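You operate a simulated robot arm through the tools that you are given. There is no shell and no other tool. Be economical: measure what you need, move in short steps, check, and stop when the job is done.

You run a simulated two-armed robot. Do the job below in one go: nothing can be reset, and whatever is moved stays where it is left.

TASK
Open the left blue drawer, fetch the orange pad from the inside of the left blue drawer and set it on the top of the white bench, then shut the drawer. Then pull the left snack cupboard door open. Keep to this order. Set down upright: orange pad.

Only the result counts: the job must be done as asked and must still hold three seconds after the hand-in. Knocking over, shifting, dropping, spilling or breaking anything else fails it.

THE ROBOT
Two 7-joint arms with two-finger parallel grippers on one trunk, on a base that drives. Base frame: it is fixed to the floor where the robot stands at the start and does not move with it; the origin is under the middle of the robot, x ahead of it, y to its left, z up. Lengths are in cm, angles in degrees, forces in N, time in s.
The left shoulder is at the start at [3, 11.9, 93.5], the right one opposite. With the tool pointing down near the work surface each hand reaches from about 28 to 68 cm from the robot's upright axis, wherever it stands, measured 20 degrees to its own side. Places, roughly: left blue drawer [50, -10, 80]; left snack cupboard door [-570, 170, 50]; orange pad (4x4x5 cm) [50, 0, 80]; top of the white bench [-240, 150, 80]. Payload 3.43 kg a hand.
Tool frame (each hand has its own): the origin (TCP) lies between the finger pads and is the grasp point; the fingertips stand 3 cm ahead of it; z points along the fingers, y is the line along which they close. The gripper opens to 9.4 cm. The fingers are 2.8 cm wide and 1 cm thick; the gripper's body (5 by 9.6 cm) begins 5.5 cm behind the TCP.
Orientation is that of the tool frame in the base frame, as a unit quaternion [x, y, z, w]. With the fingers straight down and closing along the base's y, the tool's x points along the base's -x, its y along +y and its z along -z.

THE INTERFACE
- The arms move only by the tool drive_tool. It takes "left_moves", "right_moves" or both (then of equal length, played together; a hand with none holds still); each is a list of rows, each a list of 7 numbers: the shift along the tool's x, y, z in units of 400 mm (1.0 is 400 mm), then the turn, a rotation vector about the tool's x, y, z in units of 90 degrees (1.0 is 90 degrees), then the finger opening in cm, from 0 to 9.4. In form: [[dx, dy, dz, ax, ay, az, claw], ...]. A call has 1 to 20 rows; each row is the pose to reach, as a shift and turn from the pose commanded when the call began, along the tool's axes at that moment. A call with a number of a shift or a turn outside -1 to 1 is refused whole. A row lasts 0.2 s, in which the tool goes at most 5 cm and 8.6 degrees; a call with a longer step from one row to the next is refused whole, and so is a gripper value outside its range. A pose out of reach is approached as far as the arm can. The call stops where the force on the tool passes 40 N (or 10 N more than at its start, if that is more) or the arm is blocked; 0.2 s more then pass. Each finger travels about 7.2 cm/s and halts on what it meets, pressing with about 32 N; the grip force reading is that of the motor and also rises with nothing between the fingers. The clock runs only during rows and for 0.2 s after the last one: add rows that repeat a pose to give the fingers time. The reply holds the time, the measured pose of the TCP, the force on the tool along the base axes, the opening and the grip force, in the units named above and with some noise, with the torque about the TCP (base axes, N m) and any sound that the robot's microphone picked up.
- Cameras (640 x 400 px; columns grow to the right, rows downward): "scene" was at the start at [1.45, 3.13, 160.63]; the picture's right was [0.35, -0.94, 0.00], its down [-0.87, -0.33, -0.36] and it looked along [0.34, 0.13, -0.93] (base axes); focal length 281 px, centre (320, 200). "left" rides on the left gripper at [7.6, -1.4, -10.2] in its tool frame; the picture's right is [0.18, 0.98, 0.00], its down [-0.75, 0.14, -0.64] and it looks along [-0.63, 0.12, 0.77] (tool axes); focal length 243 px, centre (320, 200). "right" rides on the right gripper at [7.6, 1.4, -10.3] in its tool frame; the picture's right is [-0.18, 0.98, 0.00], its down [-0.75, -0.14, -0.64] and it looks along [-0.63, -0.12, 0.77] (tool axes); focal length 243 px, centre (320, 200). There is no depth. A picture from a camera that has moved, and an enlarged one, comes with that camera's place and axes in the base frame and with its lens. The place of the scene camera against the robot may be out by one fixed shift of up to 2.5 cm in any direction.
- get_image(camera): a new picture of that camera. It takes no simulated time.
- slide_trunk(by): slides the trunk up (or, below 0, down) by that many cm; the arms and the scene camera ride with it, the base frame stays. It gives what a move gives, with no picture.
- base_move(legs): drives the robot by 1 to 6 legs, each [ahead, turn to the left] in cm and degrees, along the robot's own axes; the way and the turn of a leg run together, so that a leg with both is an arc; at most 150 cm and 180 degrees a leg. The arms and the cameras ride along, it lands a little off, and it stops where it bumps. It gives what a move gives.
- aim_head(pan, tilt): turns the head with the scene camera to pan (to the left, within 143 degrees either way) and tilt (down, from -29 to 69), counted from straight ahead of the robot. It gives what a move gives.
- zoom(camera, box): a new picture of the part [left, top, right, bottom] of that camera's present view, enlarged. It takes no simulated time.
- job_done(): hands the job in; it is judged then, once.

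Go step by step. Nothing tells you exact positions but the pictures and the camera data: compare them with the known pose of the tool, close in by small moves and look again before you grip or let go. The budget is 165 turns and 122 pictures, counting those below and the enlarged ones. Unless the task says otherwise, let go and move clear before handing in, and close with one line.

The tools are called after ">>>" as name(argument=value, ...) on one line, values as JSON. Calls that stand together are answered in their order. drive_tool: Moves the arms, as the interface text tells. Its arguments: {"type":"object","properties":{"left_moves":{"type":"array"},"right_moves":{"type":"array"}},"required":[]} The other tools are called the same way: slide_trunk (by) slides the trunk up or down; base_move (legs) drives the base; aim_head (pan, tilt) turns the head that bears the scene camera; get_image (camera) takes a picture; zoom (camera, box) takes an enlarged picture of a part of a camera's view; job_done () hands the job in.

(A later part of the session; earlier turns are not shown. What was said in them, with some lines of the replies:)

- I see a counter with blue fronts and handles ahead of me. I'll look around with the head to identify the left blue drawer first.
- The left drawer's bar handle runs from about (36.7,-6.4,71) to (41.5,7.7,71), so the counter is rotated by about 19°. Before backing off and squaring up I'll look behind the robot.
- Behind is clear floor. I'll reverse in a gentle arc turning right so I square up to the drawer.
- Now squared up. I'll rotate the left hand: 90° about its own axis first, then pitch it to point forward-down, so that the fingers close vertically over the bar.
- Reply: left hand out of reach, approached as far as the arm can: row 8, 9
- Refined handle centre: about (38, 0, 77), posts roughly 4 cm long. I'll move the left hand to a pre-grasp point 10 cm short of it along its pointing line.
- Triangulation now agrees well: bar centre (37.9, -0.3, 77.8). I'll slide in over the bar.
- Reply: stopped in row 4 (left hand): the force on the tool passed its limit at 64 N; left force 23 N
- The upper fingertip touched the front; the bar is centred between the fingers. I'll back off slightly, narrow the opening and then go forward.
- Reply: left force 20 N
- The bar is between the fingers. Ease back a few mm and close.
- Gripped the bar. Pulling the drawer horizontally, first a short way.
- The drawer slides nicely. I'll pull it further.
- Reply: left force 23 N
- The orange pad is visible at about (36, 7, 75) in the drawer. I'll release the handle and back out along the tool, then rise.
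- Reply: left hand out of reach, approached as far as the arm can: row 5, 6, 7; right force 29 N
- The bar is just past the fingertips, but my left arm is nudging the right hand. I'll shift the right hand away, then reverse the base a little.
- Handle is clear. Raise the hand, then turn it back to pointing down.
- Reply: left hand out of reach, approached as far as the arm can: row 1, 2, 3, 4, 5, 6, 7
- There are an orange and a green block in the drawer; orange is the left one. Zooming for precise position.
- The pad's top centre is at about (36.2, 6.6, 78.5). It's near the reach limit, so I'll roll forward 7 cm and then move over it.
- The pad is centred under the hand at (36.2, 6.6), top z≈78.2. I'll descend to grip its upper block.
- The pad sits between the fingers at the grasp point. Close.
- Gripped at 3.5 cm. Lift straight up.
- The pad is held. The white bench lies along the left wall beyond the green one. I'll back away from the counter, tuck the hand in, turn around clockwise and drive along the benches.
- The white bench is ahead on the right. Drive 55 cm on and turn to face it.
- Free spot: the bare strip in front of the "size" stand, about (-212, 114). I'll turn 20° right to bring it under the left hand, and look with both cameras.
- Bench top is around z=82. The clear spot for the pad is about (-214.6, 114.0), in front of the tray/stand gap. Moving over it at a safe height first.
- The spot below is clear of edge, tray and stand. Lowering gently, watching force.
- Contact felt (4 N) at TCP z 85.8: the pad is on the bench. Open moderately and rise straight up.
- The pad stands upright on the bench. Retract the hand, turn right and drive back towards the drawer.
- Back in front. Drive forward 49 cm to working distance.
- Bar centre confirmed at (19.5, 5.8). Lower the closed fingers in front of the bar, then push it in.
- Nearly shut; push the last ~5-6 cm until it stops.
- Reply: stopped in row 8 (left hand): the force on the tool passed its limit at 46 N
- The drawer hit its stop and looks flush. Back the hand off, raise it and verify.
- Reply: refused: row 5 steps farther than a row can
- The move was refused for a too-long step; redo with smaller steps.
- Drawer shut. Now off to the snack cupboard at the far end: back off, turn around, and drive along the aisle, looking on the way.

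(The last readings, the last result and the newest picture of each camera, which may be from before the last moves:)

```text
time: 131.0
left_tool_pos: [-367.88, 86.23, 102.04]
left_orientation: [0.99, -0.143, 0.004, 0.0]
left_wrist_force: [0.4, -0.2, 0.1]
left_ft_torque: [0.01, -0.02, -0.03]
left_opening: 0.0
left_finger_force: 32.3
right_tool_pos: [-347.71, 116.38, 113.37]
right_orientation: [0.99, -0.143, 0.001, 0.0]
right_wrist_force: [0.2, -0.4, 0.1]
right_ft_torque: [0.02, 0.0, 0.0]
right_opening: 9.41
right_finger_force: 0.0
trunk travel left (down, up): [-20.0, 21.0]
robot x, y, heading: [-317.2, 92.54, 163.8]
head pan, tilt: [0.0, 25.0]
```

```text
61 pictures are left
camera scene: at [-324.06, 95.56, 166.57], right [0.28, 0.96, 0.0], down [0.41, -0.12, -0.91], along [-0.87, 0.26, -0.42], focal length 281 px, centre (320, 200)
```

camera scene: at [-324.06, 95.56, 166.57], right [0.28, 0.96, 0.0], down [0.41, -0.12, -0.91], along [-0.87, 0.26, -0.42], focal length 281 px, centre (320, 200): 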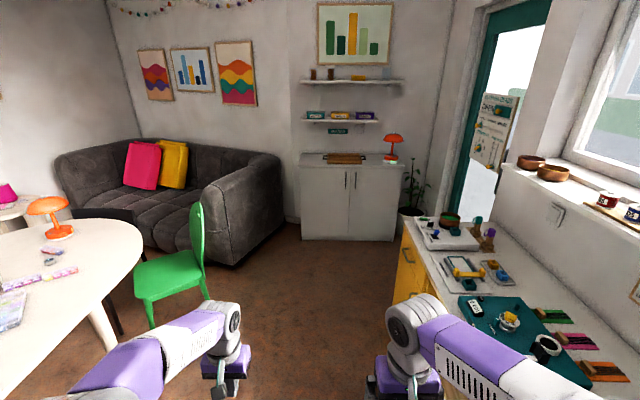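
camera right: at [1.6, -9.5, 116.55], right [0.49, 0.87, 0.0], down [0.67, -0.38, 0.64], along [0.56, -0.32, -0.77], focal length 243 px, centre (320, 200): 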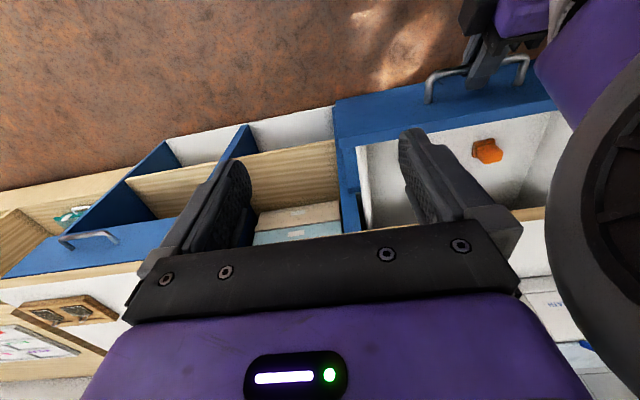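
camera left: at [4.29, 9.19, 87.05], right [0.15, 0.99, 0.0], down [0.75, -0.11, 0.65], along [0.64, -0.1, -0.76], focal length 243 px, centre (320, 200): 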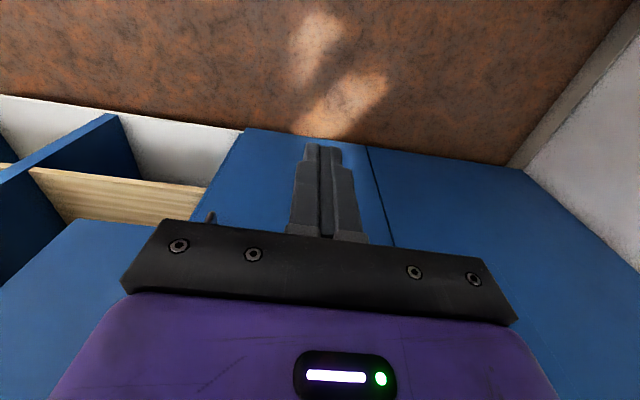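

The snack cupboard is straight ahead: two white doors, handles near the middle seam, left handle around (-562, 193, 68). I'll drive closer and jog right to face the left door's handle.

>>> base_move(legs=[[140, 0], [0, -45], [36, 0], [0, 45]])

>>> aim_head(pan=0, tilt=45)

>>> get_image(camera="scene")

```text
time: 142.0
left_tool_pos: [-507.46, 192.55, 101.9]
left_orientation: [0.86, -0.51, 0.005, 0.003]
left_wrist_force: [0.2, 0.2, 0.0]
left_ft_torque: [-0.01, 0.03, 0.01]
left_opening: 0.0
left_finger_force: 32.2
right_tool_pos: [-471.96, 199.68, 113.46]
right_orientation: [0.861, -0.509, 0.001, 0.0]
right_wrist_force: [1.4, 0.4, 0.5]
right_ft_torque: [0.01, 0.04, 0.03]
right_opening: 9.39
right_finger_force: 0.1
trunk travel left (down, up): [-20.0, 21.0]
robot x, y, heading: [-469.49, 160.21, 118.3]
head pan, tilt: [0.0, 25.0]
stopped in leg 3: the robot was blocked; the commanded pose is now the measured one
```

```text
time: 142.8
left_tool_pos: [-507.69, 192.56, 101.95]
left_orientation: [0.861, -0.509, 0.005, 0.002]
left_wrist_force: [0.2, -1.0, -0.1]
left_ft_torque: [0.02, -0.02, -0.04]
left_opening: 0.0
left_finger_force: 31.6
right_tool_pos: [-472.12, 199.63, 113.48]
right_orientation: [0.861, -0.509, -0.001, 0.0]
right_wrist_force: [-0.4, -0.1, 0.5]
right_ft_torque: [0.01, 0.01, -0.02]
right_opening: 9.4
right_finger_force: 0.1
trunk travel left (down, up): [-20.0, 21.0]
robot x, y, heading: [-468.99, 160.02, 118.5]
head pan, tilt: [0.0, 45.0]
```

```text
60 pictures are left
camera scene: at [-472.66, 165.79, 163.52], right [0.88, 0.47, 0.0], down [0.33, -0.62, -0.71], along [-0.33, 0.62, -0.71], focal length 281 px, centre (320, 200)
```

scene: 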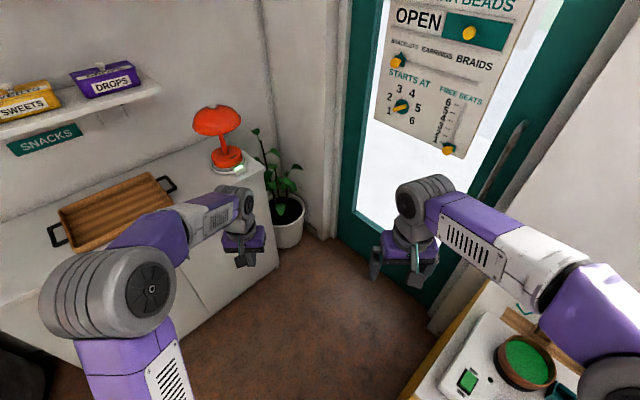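

The base touched the end of the yellow bench. Back off 8 cm, turn to face the cupboard, and look.

>>> base_move(legs=[[-8, 0], [0, 45]])

>>> get_image(camera="scene")

>>> get_image(camera="left")

```text
time: 145.9
left_tool_pos: [-515.49, 148.91, 102.0]
left_orientation: [0.99, -0.141, 0.005, 0.0]
left_wrist_force: [0.1, -0.5, 0.9]
left_ft_torque: [-0.01, 0.0, 0.0]
left_opening: 0.01
left_finger_force: 31.6
right_tool_pos: [-495.53, 178.85, 113.5]
right_orientation: [0.99, -0.142, 0.0, 0.0]
right_wrist_force: [0.8, 0.0, -0.1]
right_ft_torque: [-0.04, 0.0, 0.02]
right_opening: 9.42
right_finger_force: 0.0
trunk travel left (down, up): [-20.0, 21.0]
robot x, y, heading: [-466.01, 152.82, 163.2]
head pan, tilt: [0.0, 45.0]
```

```text
59 pictures are left
camera scene: at [-471.36, 155.63, 163.52], right [0.29, 0.96, 0.0], down [0.68, -0.2, -0.71], along [-0.68, 0.2, -0.71], focal length 281 px, centre (320, 200)
```

scene: 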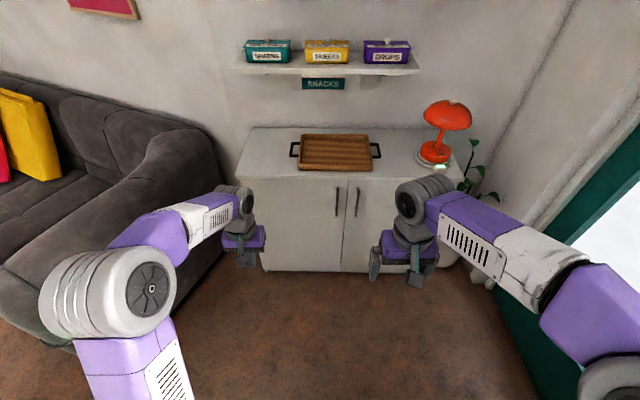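

```text
58 pictures are left
camera left: at [-508.04, 148.05, 112.15], right [-0.1, -1.0, 0.0], down [-0.77, 0.08, 0.63], along [-0.63, 0.06, -0.77], focal length 243 px, centre (320, 200)
```

left: 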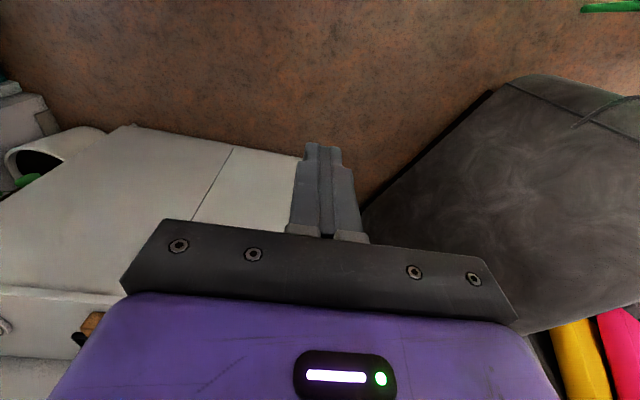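

The left door's handle is about (-559, 190, 71), 100 cm ahead and 9 cm to my right; the sofa leaves enough swing room. I'll turn 10° right, advance 33 cm, and pitch the left hand forward.

>>> base_move(legs=[[0, -10], [30, 0]])

>>> drive_tool(left_moves=[[0.05, 0, 0.05, 0, 0, 0, 3], [0.1, 0, 0.12, 0, 0, 0, 5], [0.15, 0, 0.2, 0, 0, 0, 5], [0.2, 0, 0.28, 0, 0, 0, 5], [0.2, 0, 0.36, 0, 0, 0, 5], [0.2, 0, 0.4, 0, 0, 0, 5]])

>>> drive_tool(left_moves=[[0, 0, 0, 0, -0.09, 0, 5], [0, 0, 0, 0, -0.18, 0, 5], [0, 0, 0, 0, -0.27, 0, 5], [0, 0, 0, 0, -0.36, 0, 5], [0, 0, 0, 0, -0.45, 0, 5], [0, 0, 0, 0, -0.54, 0, 5], [0, 0, 0, 0, -0.63, 0, 5], [0, 0, 0, 0, -0.72, 0, 5], [0, 0, 0, 0, -0.78, 0, 5], [0, 0, 0, 0, -0.78, 0, 5]])

>>> get_image(camera="scene")

>>> get_image(camera="left")

```text
time: 148.7
left_tool_pos: [-542.27, 170.96, 101.91]
left_orientation: [0.974, -0.227, 0.005, 0.001]
left_wrist_force: [0.6, 0.6, 0.1]
left_ft_torque: [-0.02, -0.01, 0.0]
left_opening: 0.01
left_finger_force: 31.8
right_tool_pos: [-517.18, 197.17, 113.42]
right_orientation: [0.974, -0.226, 0.001, 0.0]
right_wrist_force: [0.7, 0.4, -0.7]
right_ft_torque: [0.02, -0.02, 0.02]
right_opening: 9.4
right_finger_force: 0.1
trunk travel left (down, up): [-20.0, 21.0]
robot x, y, heading: [-492.23, 166.61, 153.1]
head pan, tilt: [0.0, 45.0]
```

```text
time: 150.1
left_tool_pos: [-534.78, 167.42, 85.89]
left_orientation: [0.974, -0.227, 0.005, 0.0]
left_wrist_force: [0.5, -0.1, -0.1]
left_ft_torque: [0.02, 0.01, 0.03]
left_opening: 5.01
left_finger_force: 0.1
right_tool_pos: [-517.13, 197.27, 113.57]
right_orientation: [0.974, -0.225, 0.0, 0.0]
right_wrist_force: [-0.7, -0.3, 0.1]
right_ft_torque: [0.01, 0.0, 0.04]
right_opening: 9.42
right_finger_force: 0.1
trunk travel left (down, up): [-20.0, 21.0]
robot x, y, heading: [-492.54, 166.13, 153.3]
head pan, tilt: [0.0, 45.0]
```

```text
time: 152.3
left_tool_pos: [-536.3, 168.05, 84.26]
left_orientation: [0.8, -0.185, -0.556, -0.129]
left_wrist_force: [-0.1, 0.3, 0.9]
left_ft_torque: [0.01, 0.0, 0.0]
left_opening: 5.01
left_finger_force: 0.1
left hand out of reach, approached as far as the arm can: row 5, 6, 7, 8, 9, 10
right_tool_pos: [-517.2, 197.22, 113.41]
right_orientation: [0.974, -0.225, 0.0, 0.0]
right_wrist_force: [0.1, 0.1, 0.1]
right_ft_torque: [-0.02, 0.01, -0.04]
right_opening: 9.38
right_finger_force: 0.1
trunk travel left (down, up): [-20.0, 21.0]
robot x, y, heading: [-492.49, 166.83, 153.3]
head pan, tilt: [0.0, 45.0]
```

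```text
57 pictures are left
camera scene: at [-497.66, 169.91, 163.52], right [0.45, 0.89, 0.0], down [0.63, -0.32, -0.71], along [-0.63, 0.32, -0.71], focal length 281 px, centre (320, 200)
```

scene: 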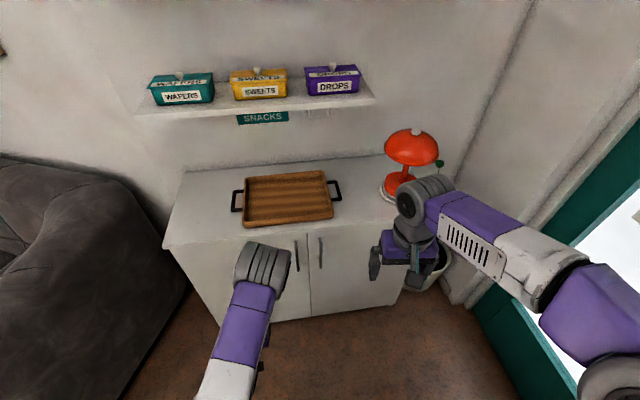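

```text
56 pictures are left
camera left: at [-524.88, 163.92, 80.55], right [-0.38, -0.91, -0.17], down [0.24, -0.28, 0.93], along [-0.89, 0.31, 0.33], focal length 243 px, centre (320, 200)
```

left: 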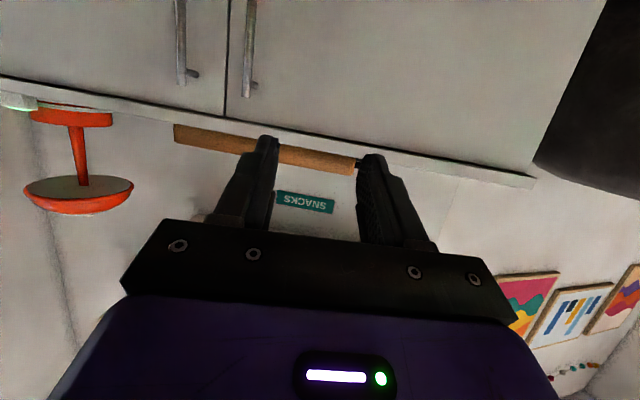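

>>> zoom(camera="left", box=[140, 0, 380, 150])

>>> zoom(camera="scene", box=[160, 200, 400, 350])

```text
2.67 times, centred on (260, 75) of left
camera zoom: at [-524.88, 163.92, 80.55], right [-0.38, -0.91, -0.17], down [0.24, -0.28, 0.93], along [-0.89, 0.31, 0.33], focal length 647 px, centre (480, 533)
```

zoom: 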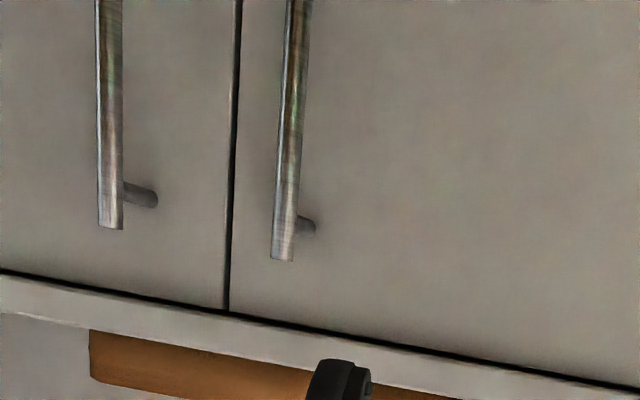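

```text
2.67 times, centred on (280, 275) of scene
camera zoom: at [-497.66, 169.91, 163.52], right [0.45, 0.89, 0.0], down [0.63, -0.32, -0.71], along [-0.63, 0.32, -0.71], focal length 749 px, centre (427, 0)
```

zoom: 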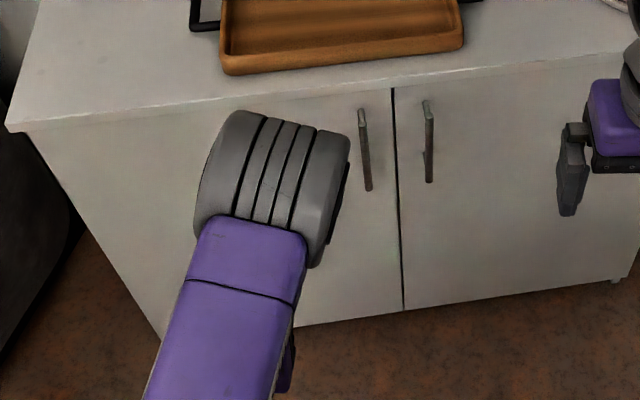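

Left handle: vertical bar at about (-559.3, 191.6), z 57–79. Move the left hand to 10 cm short of it.

>>> drive_tool(left_moves=[[0.01, -0.046, 0.09, 0, 0, 0, 5], [0.02, -0.092, 0.18, 0, 0, 0, 5], [0.03, -0.138, 0.27, 0, 0, 0, 5], [0.04, -0.184, 0.36, 0, 0, 0, 5], [0.05, -0.23, 0.45, 0, 0, 0, 5], [0.06, -0.27, 0.54, 0, 0, 0, 5], [0.064, -0.2765, 0.6, 0, 0, 0, 5], [0.064, -0.2765, 0.6, 0, 0, 0, 5]])

>>> get_image(camera="left")

>>> zoom(camera="scene", box=[160, 200, 400, 350])

```text
time: 154.1
left_tool_pos: [-550.93, 187.65, 73.42]
left_orientation: [0.8, -0.186, -0.556, -0.13]
left_wrist_force: [0.4, -0.1, 0.2]
left_ft_torque: [0.02, -0.01, 0.02]
left_opening: 4.98
left_finger_force: 0.0
right_tool_pos: [-517.2, 197.21, 113.44]
right_orientation: [0.974, -0.226, 0.0, -0.001]
right_wrist_force: [0.3, 0.6, 0.1]
right_ft_torque: [-0.02, 0.0, -0.01]
right_opening: 9.39
right_finger_force: 0.1
trunk travel left (down, up): [-20.0, 21.0]
robot x, y, heading: [-492.5, 166.62, 153.2]
head pan, tilt: [0.0, 45.0]
```

```text
53 pictures are left
camera left: at [-539.42, 183.44, 69.77], right [-0.38, -0.91, -0.17], down [0.24, -0.28, 0.93], along [-0.89, 0.31, 0.32], focal length 243 px, centre (320, 200)
```

left: 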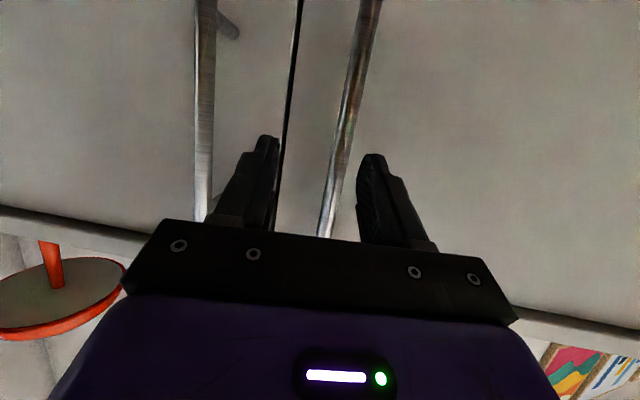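

```text
2.67 times, centred on (280, 275) of scene
camera zoom: at [-497.65, 169.91, 163.52], right [0.45, 0.89, 0.0], down [0.63, -0.32, -0.71], along [-0.63, 0.32, -0.71], focal length 749 px, centre (427, 0)
```

zoom: 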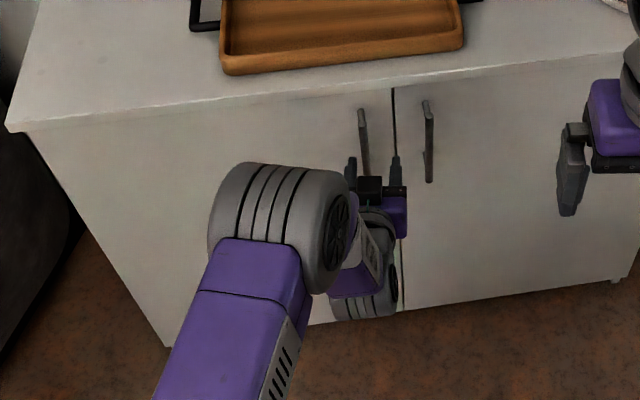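

The bar lies ~2 cm left of my approach axis. Shift left 1.9 cm and go forward 4 cm, then look again.

>>> drive_tool(left_moves=[[0, 0.047, 0, 0, 0, 0, 5], [0, 0.047, 0.05, 0, 0, 0, 5], [0, 0.047, 0.1, 0, 0, 0, 5], [0, 0.047, 0.1, 0, 0, 0, 5]])

>>> get_image(camera="left")

>>> zoom(camera="scene", box=[240, 220, 360, 295])

```text
time: 155.1
left_tool_pos: [-555.12, 187.45, 72.18]
left_orientation: [0.8, -0.187, -0.555, -0.131]
left_wrist_force: [0.0, -0.5, -0.8]
left_ft_torque: [-0.02, 0.05, 0.02]
left_opening: 4.98
left_finger_force: 0.1
right_tool_pos: [-517.19, 197.27, 113.39]
right_orientation: [0.974, -0.225, 0.0, 0.0]
right_wrist_force: [0.5, 0.3, 0.7]
right_ft_torque: [0.0, 0.01, 0.01]
right_opening: 9.4
right_finger_force: 0.1
trunk travel left (down, up): [-20.0, 21.0]
robot x, y, heading: [-492.34, 166.23, 153.4]
head pan, tilt: [0.0, 45.0]
```

```text
51 pictures are left
camera left: at [-543.63, 183.35, 68.47], right [-0.38, -0.91, -0.17], down [0.24, -0.28, 0.93], along [-0.89, 0.31, 0.32], focal length 243 px, centre (320, 200)
```

left: 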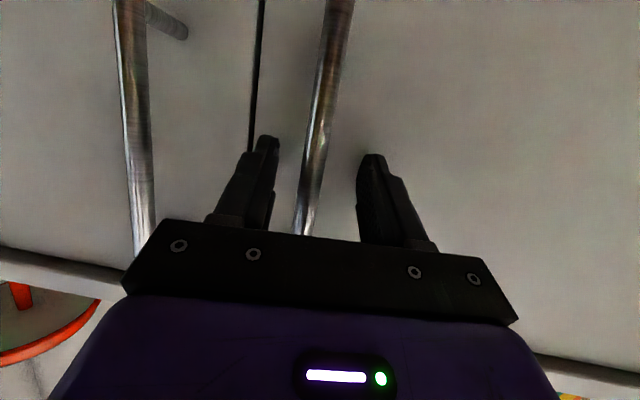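

```text
5.33 times, centred on (300, 258) of scene
camera zoom: at [-497.65, 169.91, 163.52], right [0.45, 0.89, 0.0], down [0.63, -0.32, -0.71], along [-0.63, 0.32, -0.71], focal length 1498 px, centre (427, -107)
```

zoom: 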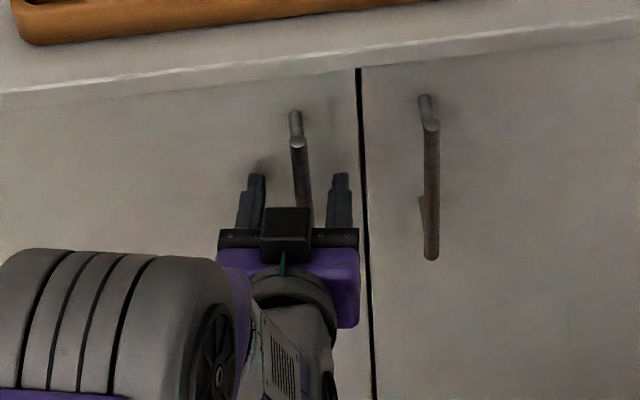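

The bar is centred, about at the fingertips. Advance 2.2 cm more and close.

>>> drive_tool(left_moves=[[0, 0, 0.025, 0, 0, 0, 5], [0, 0, 0.05, 0, 0, 0, 5], [0, 0, 0.058, 0, 0, 0, 5], [0, 0, 0.058, 0, 0, 0, 5]])

>>> drive_tool(left_moves=[[0, 0, 0, 0, 0, 0, 3], [0, 0, 0, 0, 0, 0, 1], [0, 0, 0, 0, 0, 0, 0], [0, 0, 0, 0, 0, 0, 0], [0, 0, 0, 0, 0, 0, 0]])

>>> get_image(camera="left")

```text
time: 155.5
left_tool_pos: [-555.31, 187.66, 72.05]
left_orientation: [0.799, -0.185, -0.558, -0.129]
left_wrist_force: [28.0, -15.0, 20.6]
left_ft_torque: [-0.38, 1.0, 1.14]
left_opening: 5.04
left_finger_force: 0.0
right_tool_pos: [-516.65, 196.96, 113.59]
right_orientation: [0.975, -0.224, -0.002, -0.002]
right_wrist_force: [0.5, -0.2, -0.3]
right_ft_torque: [-0.04, 0.02, -0.01]
right_opening: 9.41
right_finger_force: 0.0
trunk travel left (down, up): [-20.0, 21.0]
robot x, y, heading: [-492.27, 166.32, 153.3]
head pan, tilt: [0.0, 45.0]
stopped in row 2 (left hand): the force on the tool passed its limit at 53 N (the readings are from after the stop); the commanded pose is now the measured one
```

```text
time: 155.9
left_tool_pos: [-555.08, 187.87, 71.99]
left_orientation: [0.799, -0.187, -0.556, -0.131]
left_wrist_force: [23.4, 9.0, 12.3]
left_ft_torque: [-0.02, 0.2, 0.04]
left_opening: 2.18
left_finger_force: 6.1
right_tool_pos: [-516.87, 196.94, 113.62]
right_orientation: [0.974, -0.226, -0.002, 0.0]
right_wrist_force: [0.4, -1.3, 0.4]
right_ft_torque: [-0.02, 0.06, 0.02]
right_opening: 9.38
right_finger_force: 0.1
trunk travel left (down, up): [-20.0, 21.0]
robot x, y, heading: [-492.26, 166.28, 153.4]
head pan, tilt: [0.0, 45.0]
stopped in row 2 (left hand): the force on the tool passed its limit at 51 N (the readings are from after the stop); the commanded pose is now the measured one
```

```text
49 pictures are left
camera left: at [-543.66, 183.62, 68.27], right [-0.38, -0.91, -0.17], down [0.24, -0.28, 0.93], along [-0.89, 0.31, 0.33], focal length 243 px, centre (320, 200)
```

left: 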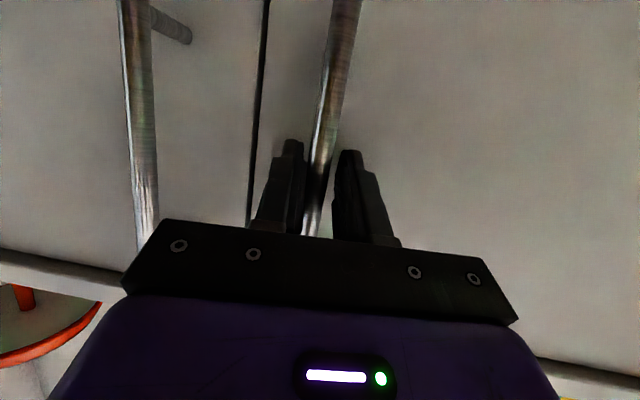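

The tips already reach the door face, so the bar is well inside the grip. Ease back 5 mm, shift slightly toward the bar and close.

>>> drive_tool(left_moves=[[0, -0.008, -0.014, 0, 0, 0, 2.2], [0, -0.01, -0.014, 0, 0, 0, 1.5], [0, -0.01, -0.014, 0, 0, 0, 0.5], [0, -0.01, -0.014, 0, 0, 0, 0], [0, -0.01, -0.014, 0, 0, 0, 0]])

```text
time: 157.2
left_tool_pos: [-554.78, 188.01, 71.89]
left_orientation: [0.8, -0.186, -0.555, -0.129]
left_wrist_force: [10.5, 27.1, -9.3]
left_ft_torque: [0.04, 0.5, 0.09]
left_opening: 1.64
left_finger_force: 44.7
right_tool_pos: [-517.25, 197.28, 113.34]
right_orientation: [0.974, -0.224, 0.0, 0.001]
right_wrist_force: [-0.2, 0.6, 0.5]
right_ft_torque: [-0.03, 0.03, 0.0]
right_opening: 9.4
right_finger_force: 0.0
trunk travel left (down, up): [-20.0, 21.0]
robot x, y, heading: [-492.28, 166.45, 153.5]
head pan, tilt: [0.0, 45.0]
```

Gripped the handle bar (1.6 cm). My reverse direction nearly matches the door's initial arc, so I'll pull with a 10 cm base reverse.

>>> base_move(legs=[[-10, 0]])

>>> get_image(camera="scene")

```text
time: 158.3
left_tool_pos: [-546.08, 183.03, 71.85]
left_orientation: [0.801, -0.182, -0.556, -0.125]
left_wrist_force: [10.2, 12.9, -13.0]
left_ft_torque: [0.53, 0.59, -0.08]
left_opening: 1.58
left_finger_force: 45.0
right_tool_pos: [-508.06, 192.68, 113.5]
right_orientation: [0.974, -0.225, 0.0, 0.001]
right_wrist_force: [0.2, 0.5, 0.1]
right_ft_torque: [0.04, 0.04, 0.0]
right_opening: 9.41
right_finger_force: 0.0
trunk travel left (down, up): [-20.0, 21.0]
robot x, y, heading: [-483.28, 161.57, 153.6]
head pan, tilt: [0.0, 45.0]
```

```text
48 pictures are left
camera scene: at [-488.58, 165.47, 163.51], right [0.45, 0.89, 0.0], down [0.63, -0.32, -0.71], along [-0.63, 0.32, -0.71], focal length 281 px, centre (320, 200)
```

scene: 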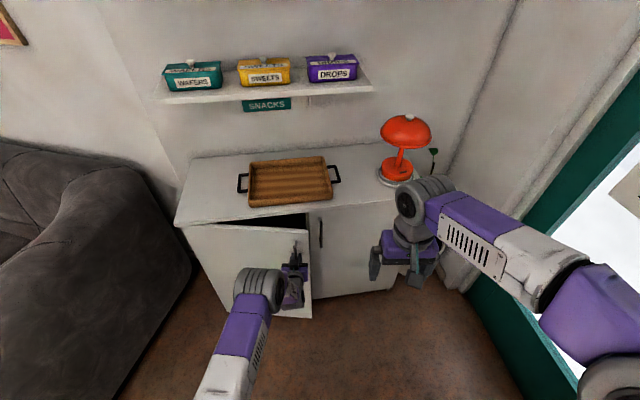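

The door is opening (≈14°). Continue along the arc with the arm, yawing the hand a bit with the door.

>>> drive_tool(left_moves=[[0.014, 0.011, -0.042, 0.017, 0, 0.006, 0], [0.029, 0.024, -0.083, 0.034, 0, 0.013, 0], [0.044, 0.038, -0.124, 0.052, 0, 0.02, 0], [0.06, 0.054, -0.165, 0.07, 0, 0.026, 0], [0.076, 0.072, -0.207, 0.087, 0, 0.033, 0], [0.092, 0.092, -0.248, 0.104, 0, 0.039, 0], [0.092, 0.092, -0.248, 0.104, 0, 0.039, 0]])

>>> get_image(camera="scene")

```text
time: 159.9
left_tool_pos: [-537.74, 175.33, 71.71]
left_orientation: [0.783, -0.252, -0.542, -0.175]
left_wrist_force: [16.8, 12.9, -4.0]
left_ft_torque: [0.08, 0.33, 0.06]
left_opening: 1.63
left_finger_force: 45.3
right_tool_pos: [-508.1, 192.73, 113.36]
right_orientation: [0.974, -0.225, 0.0, 0.0]
right_wrist_force: [-1.1, 0.5, 0.4]
right_ft_torque: [0.01, 0.0, 0.03]
right_opening: 9.4
right_finger_force: 0.1
trunk travel left (down, up): [-20.0, 21.0]
robot x, y, heading: [-483.18, 161.68, 153.4]
head pan, tilt: [0.0, 45.0]
```

```text
47 pictures are left
camera scene: at [-488.49, 165.55, 163.51], right [0.45, 0.89, 0.0], down [0.63, -0.32, -0.71], along [-0.63, 0.32, -0.71], focal length 281 px, centre (320, 200)
```

scene: 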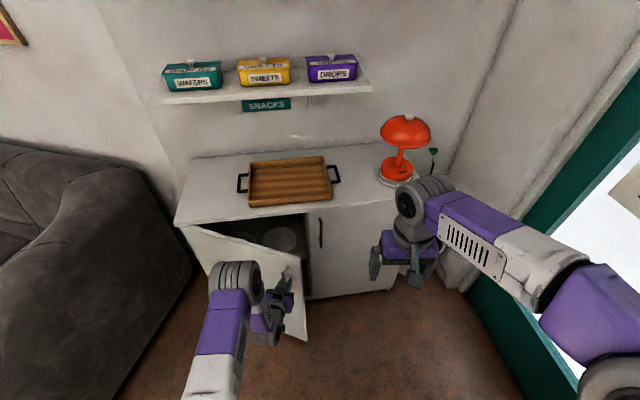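

About 29° open. Continue the arc to ~50°.

>>> drive_tool(left_moves=[[0.019, 0.021, -0.052, 0.026, 0, 0.01, 0], [0.039, 0.045, -0.104, 0.052, 0, 0.02, 0], [0.058, 0.069, -0.156, 0.078, 0, 0.03, 0], [0.076, 0.1, -0.204, 0.104, 0, 0.039, 0], [0.094, 0.131, -0.252, 0.13, 0, 0.049, 0], [0.1125, 0.163, -0.3, 0.156, 0, 0.059, 0], [0.1125, 0.163, -0.3, 0.156, 0, 0.059, 0]])

>>> get_image(camera="scene")

```text
time: 160.7
left_tool_pos: [-534.32, 170.15, 71.88]
left_orientation: [0.765, -0.302, -0.528, -0.213]
left_wrist_force: [5.2, 3.2, 5.0]
left_ft_torque: [-0.73, -0.08, 0.01]
left_opening: 1.63
left_finger_force: 45.4
right_tool_pos: [-508.17, 192.57, 113.49]
right_orientation: [0.974, -0.225, -0.001, -0.001]
right_wrist_force: [-0.4, -0.5, 0.2]
right_ft_torque: [0.0, 0.0, 0.02]
right_opening: 9.38
right_finger_force: 0.1
trunk travel left (down, up): [-20.0, 21.0]
robot x, y, heading: [-483.33, 162.39, 153.2]
head pan, tilt: [0.0, 45.0]
stopped in row 3 (left hand): the force on the tool passed its limit at 41 N (the readings are from after the stop); the commanded pose is now the measured one
```

```text
46 pictures are left
camera scene: at [-488.56, 165.29, 163.54], right [0.45, 0.89, 0.0], down [0.63, -0.32, -0.71], along [-0.63, 0.32, -0.71], focal length 281 px, centre (320, 200)
```

scene: 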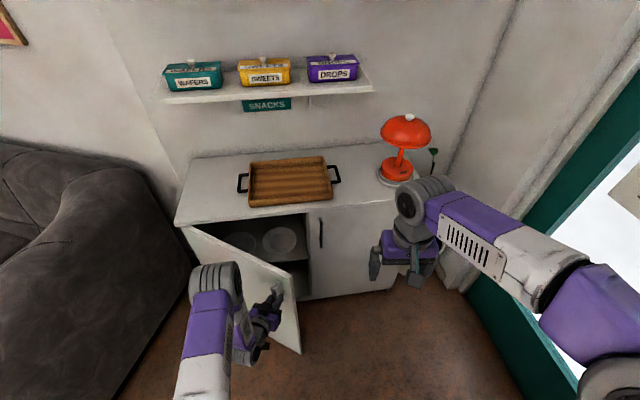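

About 38° open; the stop was only residual force. Continue slower along the fitted arc.

>>> drive_tool(left_moves=[[0.016, 0.018, -0.043, 0.025, 0, 0.009, 0], [0.032, 0.038, -0.086, 0.05, 0, 0.019, 0], [0.048, 0.06, -0.128, 0.075, 0, 0.028, 0], [0.064, 0.082, -0.171, 0.1, 0, 0.038, 0], [0.08, 0.105, -0.214, 0.125, 0, 0.047, 0], [0.08, 0.105, -0.214, 0.125, 0, 0.047, 0]])

>>> get_image(camera="scene")

```text
time: 161.9
left_tool_pos: [-530.25, 161.46, 71.85]
left_orientation: [0.731, -0.376, -0.503, -0.268]
left_wrist_force: [9.9, 3.7, 10.6]
left_ft_torque: [-0.45, 0.37, 0.05]
left_opening: 1.61
left_finger_force: 45.1
right_tool_pos: [-508.16, 192.62, 113.46]
right_orientation: [0.974, -0.225, 0.0, -0.001]
right_wrist_force: [0.0, -0.2, -0.4]
right_ft_torque: [0.01, -0.02, 0.01]
right_opening: 9.41
right_finger_force: 0.0
trunk travel left (down, up): [-20.0, 21.0]
robot x, y, heading: [-483.14, 161.74, 153.6]
head pan, tilt: [0.0, 45.0]
stopped in row 5 (left hand): the force on the tool passed its limit at 41 N (the readings are from after the stop); the commanded pose is now the measured one
```

```text
45 pictures are left
camera scene: at [-488.48, 165.36, 163.53], right [0.45, 0.89, 0.0], down [0.63, -0.32, -0.71], along [-0.63, 0.32, -0.71], focal length 281 px, centre (320, 200)
```

scene: 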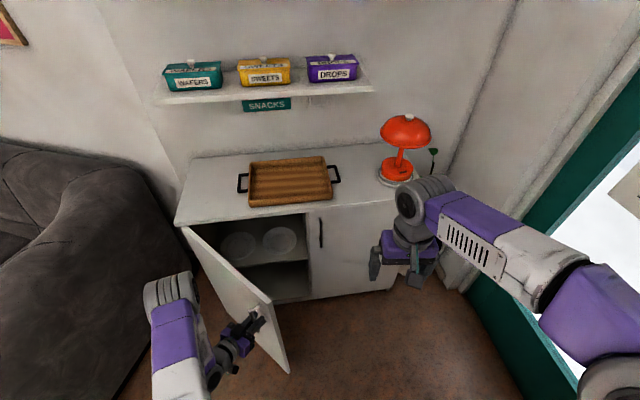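

About 50° open. One or two more arc steps.

>>> drive_tool(left_moves=[[0.016, 0.018, -0.043, 0.027, 0, 0.01, 0], [0.032, 0.038, -0.086, 0.054, 0, 0.02, 0], [0.048, 0.06, -0.128, 0.081, 0, 0.031, 0], [0.064, 0.082, -0.171, 0.108, 0, 0.041, 0], [0.078, 0.102, -0.214, 0.135, 0, 0.051, 0], [0.078, 0.102, -0.214, 0.135, 0, 0.051, 0]])

>>> get_image(camera="scene")

```text
time: 163.3
left_tool_pos: [-528.09, 151.4, 71.83]
left_orientation: [0.685, -0.457, -0.466, -0.323]
left_wrist_force: [31.1, 1.9, 0.7]
left_ft_torque: [-0.81, 0.33, 0.13]
left_opening: 1.61
left_finger_force: 44.9
right_tool_pos: [-507.81, 192.79, 113.54]
right_orientation: [0.974, -0.226, -0.001, 0.0]
right_wrist_force: [-0.3, 0.5, 0.2]
right_ft_torque: [0.0, 0.02, 0.02]
right_opening: 9.39
right_finger_force: 0.0
trunk travel left (down, up): [-20.0, 21.0]
robot x, y, heading: [-483.29, 162.17, 153.5]
head pan, tilt: [0.0, 45.0]
```

```text
44 pictures are left
camera scene: at [-488.24, 165.46, 163.51], right [0.45, 0.89, 0.0], down [0.63, -0.32, -0.71], along [-0.63, 0.32, -0.71], focal length 281 px, centre (320, 200)
```

scene: 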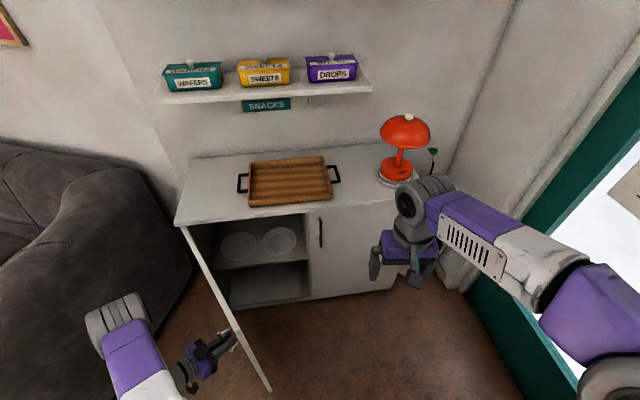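

About 65° open. One further step to make it well open.

>>> drive_tool(left_moves=[[0.016, 0.014, -0.043, 0.025, 0, 0.009, 0], [0.032, 0.027, -0.086, 0.05, 0, 0.019, 0], [0.048, 0.04, -0.13, 0.075, 0, 0.028, 0], [0.065, 0.052, -0.173, 0.1, 0, 0.038, 0], [0.081, 0.063, -0.216, 0.125, 0, 0.047, 0], [0.081, 0.063, -0.216, 0.125, 0, 0.047, 0]])

>>> get_image(camera="scene")

```text
time: 164.7
left_tool_pos: [-528.06, 142.1, 71.76]
left_orientation: [0.632, -0.523, -0.439, -0.366]
left_wrist_force: [-40.6, 4.5, -1.8]
left_ft_torque: [-1.22, -0.58, -0.08]
left_opening: 1.59
left_finger_force: 44.8
right_tool_pos: [-508.54, 192.67, 113.3]
right_orientation: [0.974, -0.226, 0.002, -0.001]
right_wrist_force: [-0.1, -0.3, 0.9]
right_ft_torque: [-0.01, -0.03, 0.01]
right_opening: 9.41
right_finger_force: 0.2
trunk travel left (down, up): [-20.0, 21.0]
robot x, y, heading: [-483.54, 162.2, 153.3]
head pan, tilt: [0.0, 45.0]
```

```text
43 pictures are left
camera scene: at [-489.15, 165.48, 163.5], right [0.45, 0.89, 0.0], down [0.63, -0.32, -0.7], along [-0.63, 0.32, -0.71], focal length 281 px, centre (320, 200)
```

scene: 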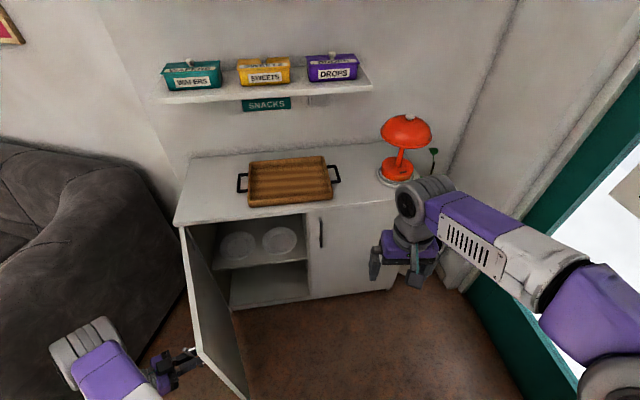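

The door is about 78° open. Relieve the side load, let go, and retreat along the fingers.

>>> drive_tool(left_moves=[[0, 0.01, 0, 0, 0, 0, 0], [0, 0.02, 0, 0, 0, 0, 0], [0, 0.02, 0, 0, 0, 0, 3], [0, 0.02, 0, 0, 0, 0, 5], [0, 0.02, 0, 0, 0, 0, 5], [0, 0.02, -0.03, 0, 0, 0, 5], [0, 0.02, -0.07, 0, 0, 0, 5], [0, 0.02, -0.11, 0, 0, 0, 5], [0, 0.02, -0.15, 0, 0, 0, 5], [0, 0.02, -0.15, 0, 0, 0, 5]])

>>> get_image(camera="scene")

>>> get_image(camera="left")

```text
time: 166.9
left_tool_pos: [-527.17, 136.29, 73.95]
left_orientation: [0.632, -0.524, -0.434, -0.37]
left_wrist_force: [-0.2, 0.0, -0.1]
left_ft_torque: [0.01, -0.01, 0.01]
left_opening: 5.02
left_finger_force: 0.0
right_tool_pos: [-508.27, 192.57, 113.51]
right_orientation: [0.974, -0.225, 0.0, -0.001]
right_wrist_force: [0.4, 0.7, 0.1]
right_ft_torque: [-0.03, 0.02, 0.01]
right_opening: 9.39
right_finger_force: 0.0
trunk travel left (down, up): [-20.0, 21.0]
robot x, y, heading: [-483.14, 161.98, 153.3]
head pan, tilt: [0.0, 45.0]
```

```text
42 pictures are left
camera scene: at [-488.61, 165.4, 163.51], right [0.45, 0.89, 0.0], down [0.63, -0.32, -0.71], along [-0.63, 0.32, -0.71], focal length 281 px, centre (320, 200)
```

scene: 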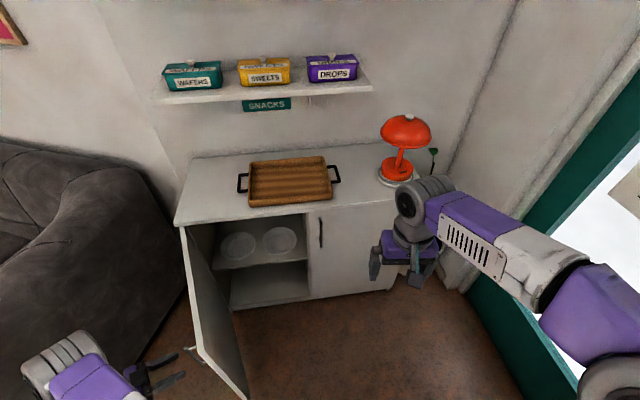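

```text
41 pictures are left
camera left: at [-523.63, 124.36, 70.24], right [-0.95, -0.24, -0.18], down [-0.09, -0.36, 0.93], along [-0.29, 0.9, 0.32], focal length 243 px, centre (320, 200)
```

left: 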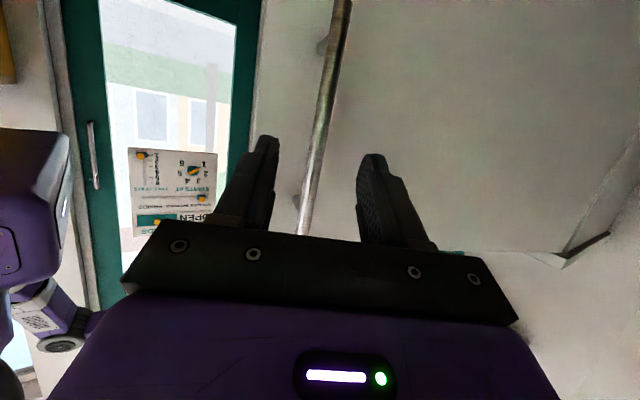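

Hand is clear of the handle and the door stays open. Reverse 22 cm and take a final look.

>>> base_move(legs=[[-22, 0]])

>>> get_image(camera="scene")

```text
time: 168.6
left_tool_pos: [-507.48, 126.51, 73.81]
left_orientation: [0.632, -0.524, -0.435, -0.37]
left_wrist_force: [-0.6, 0.2, 0.1]
left_ft_torque: [-0.01, 0.0, 0.04]
left_opening: 5.0
left_finger_force: 0.0
right_tool_pos: [-488.3, 182.76, 113.45]
right_orientation: [0.974, -0.226, 0.0, -0.001]
right_wrist_force: [-0.6, 0.3, 0.2]
right_ft_torque: [0.03, 0.03, 0.01]
right_opening: 9.38
right_finger_force: 0.0
trunk travel left (down, up): [-20.0, 21.0]
robot x, y, heading: [-463.85, 152.07, 153.5]
head pan, tilt: [0.0, 45.0]
```

```text
40 pictures are left
camera scene: at [-468.79, 155.45, 163.52], right [0.45, 0.89, 0.0], down [0.63, -0.32, -0.71], along [-0.63, 0.32, -0.71], focal length 281 px, centre (320, 200)
```

scene: 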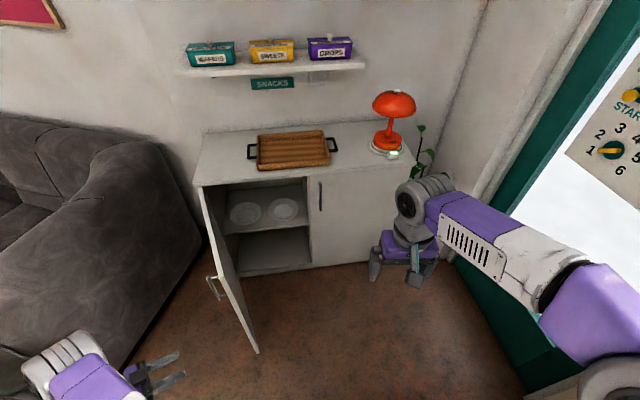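

The left snack door stands wide open, the drawer is shut, the pad is upright on the white bench, and both hands are clear. Handing in.

>>> job_done()

```text
The job is handed in.
```

I did the whole job in the order you gave. The orange pad stands upright on the white bench, the left blue drawer is shut, and the left snack cupboard door is open about 78° by eye. Along the way the base bumped the end of the yellow bench once. I saw nothing moved there, but I didn't take a close-up to check.
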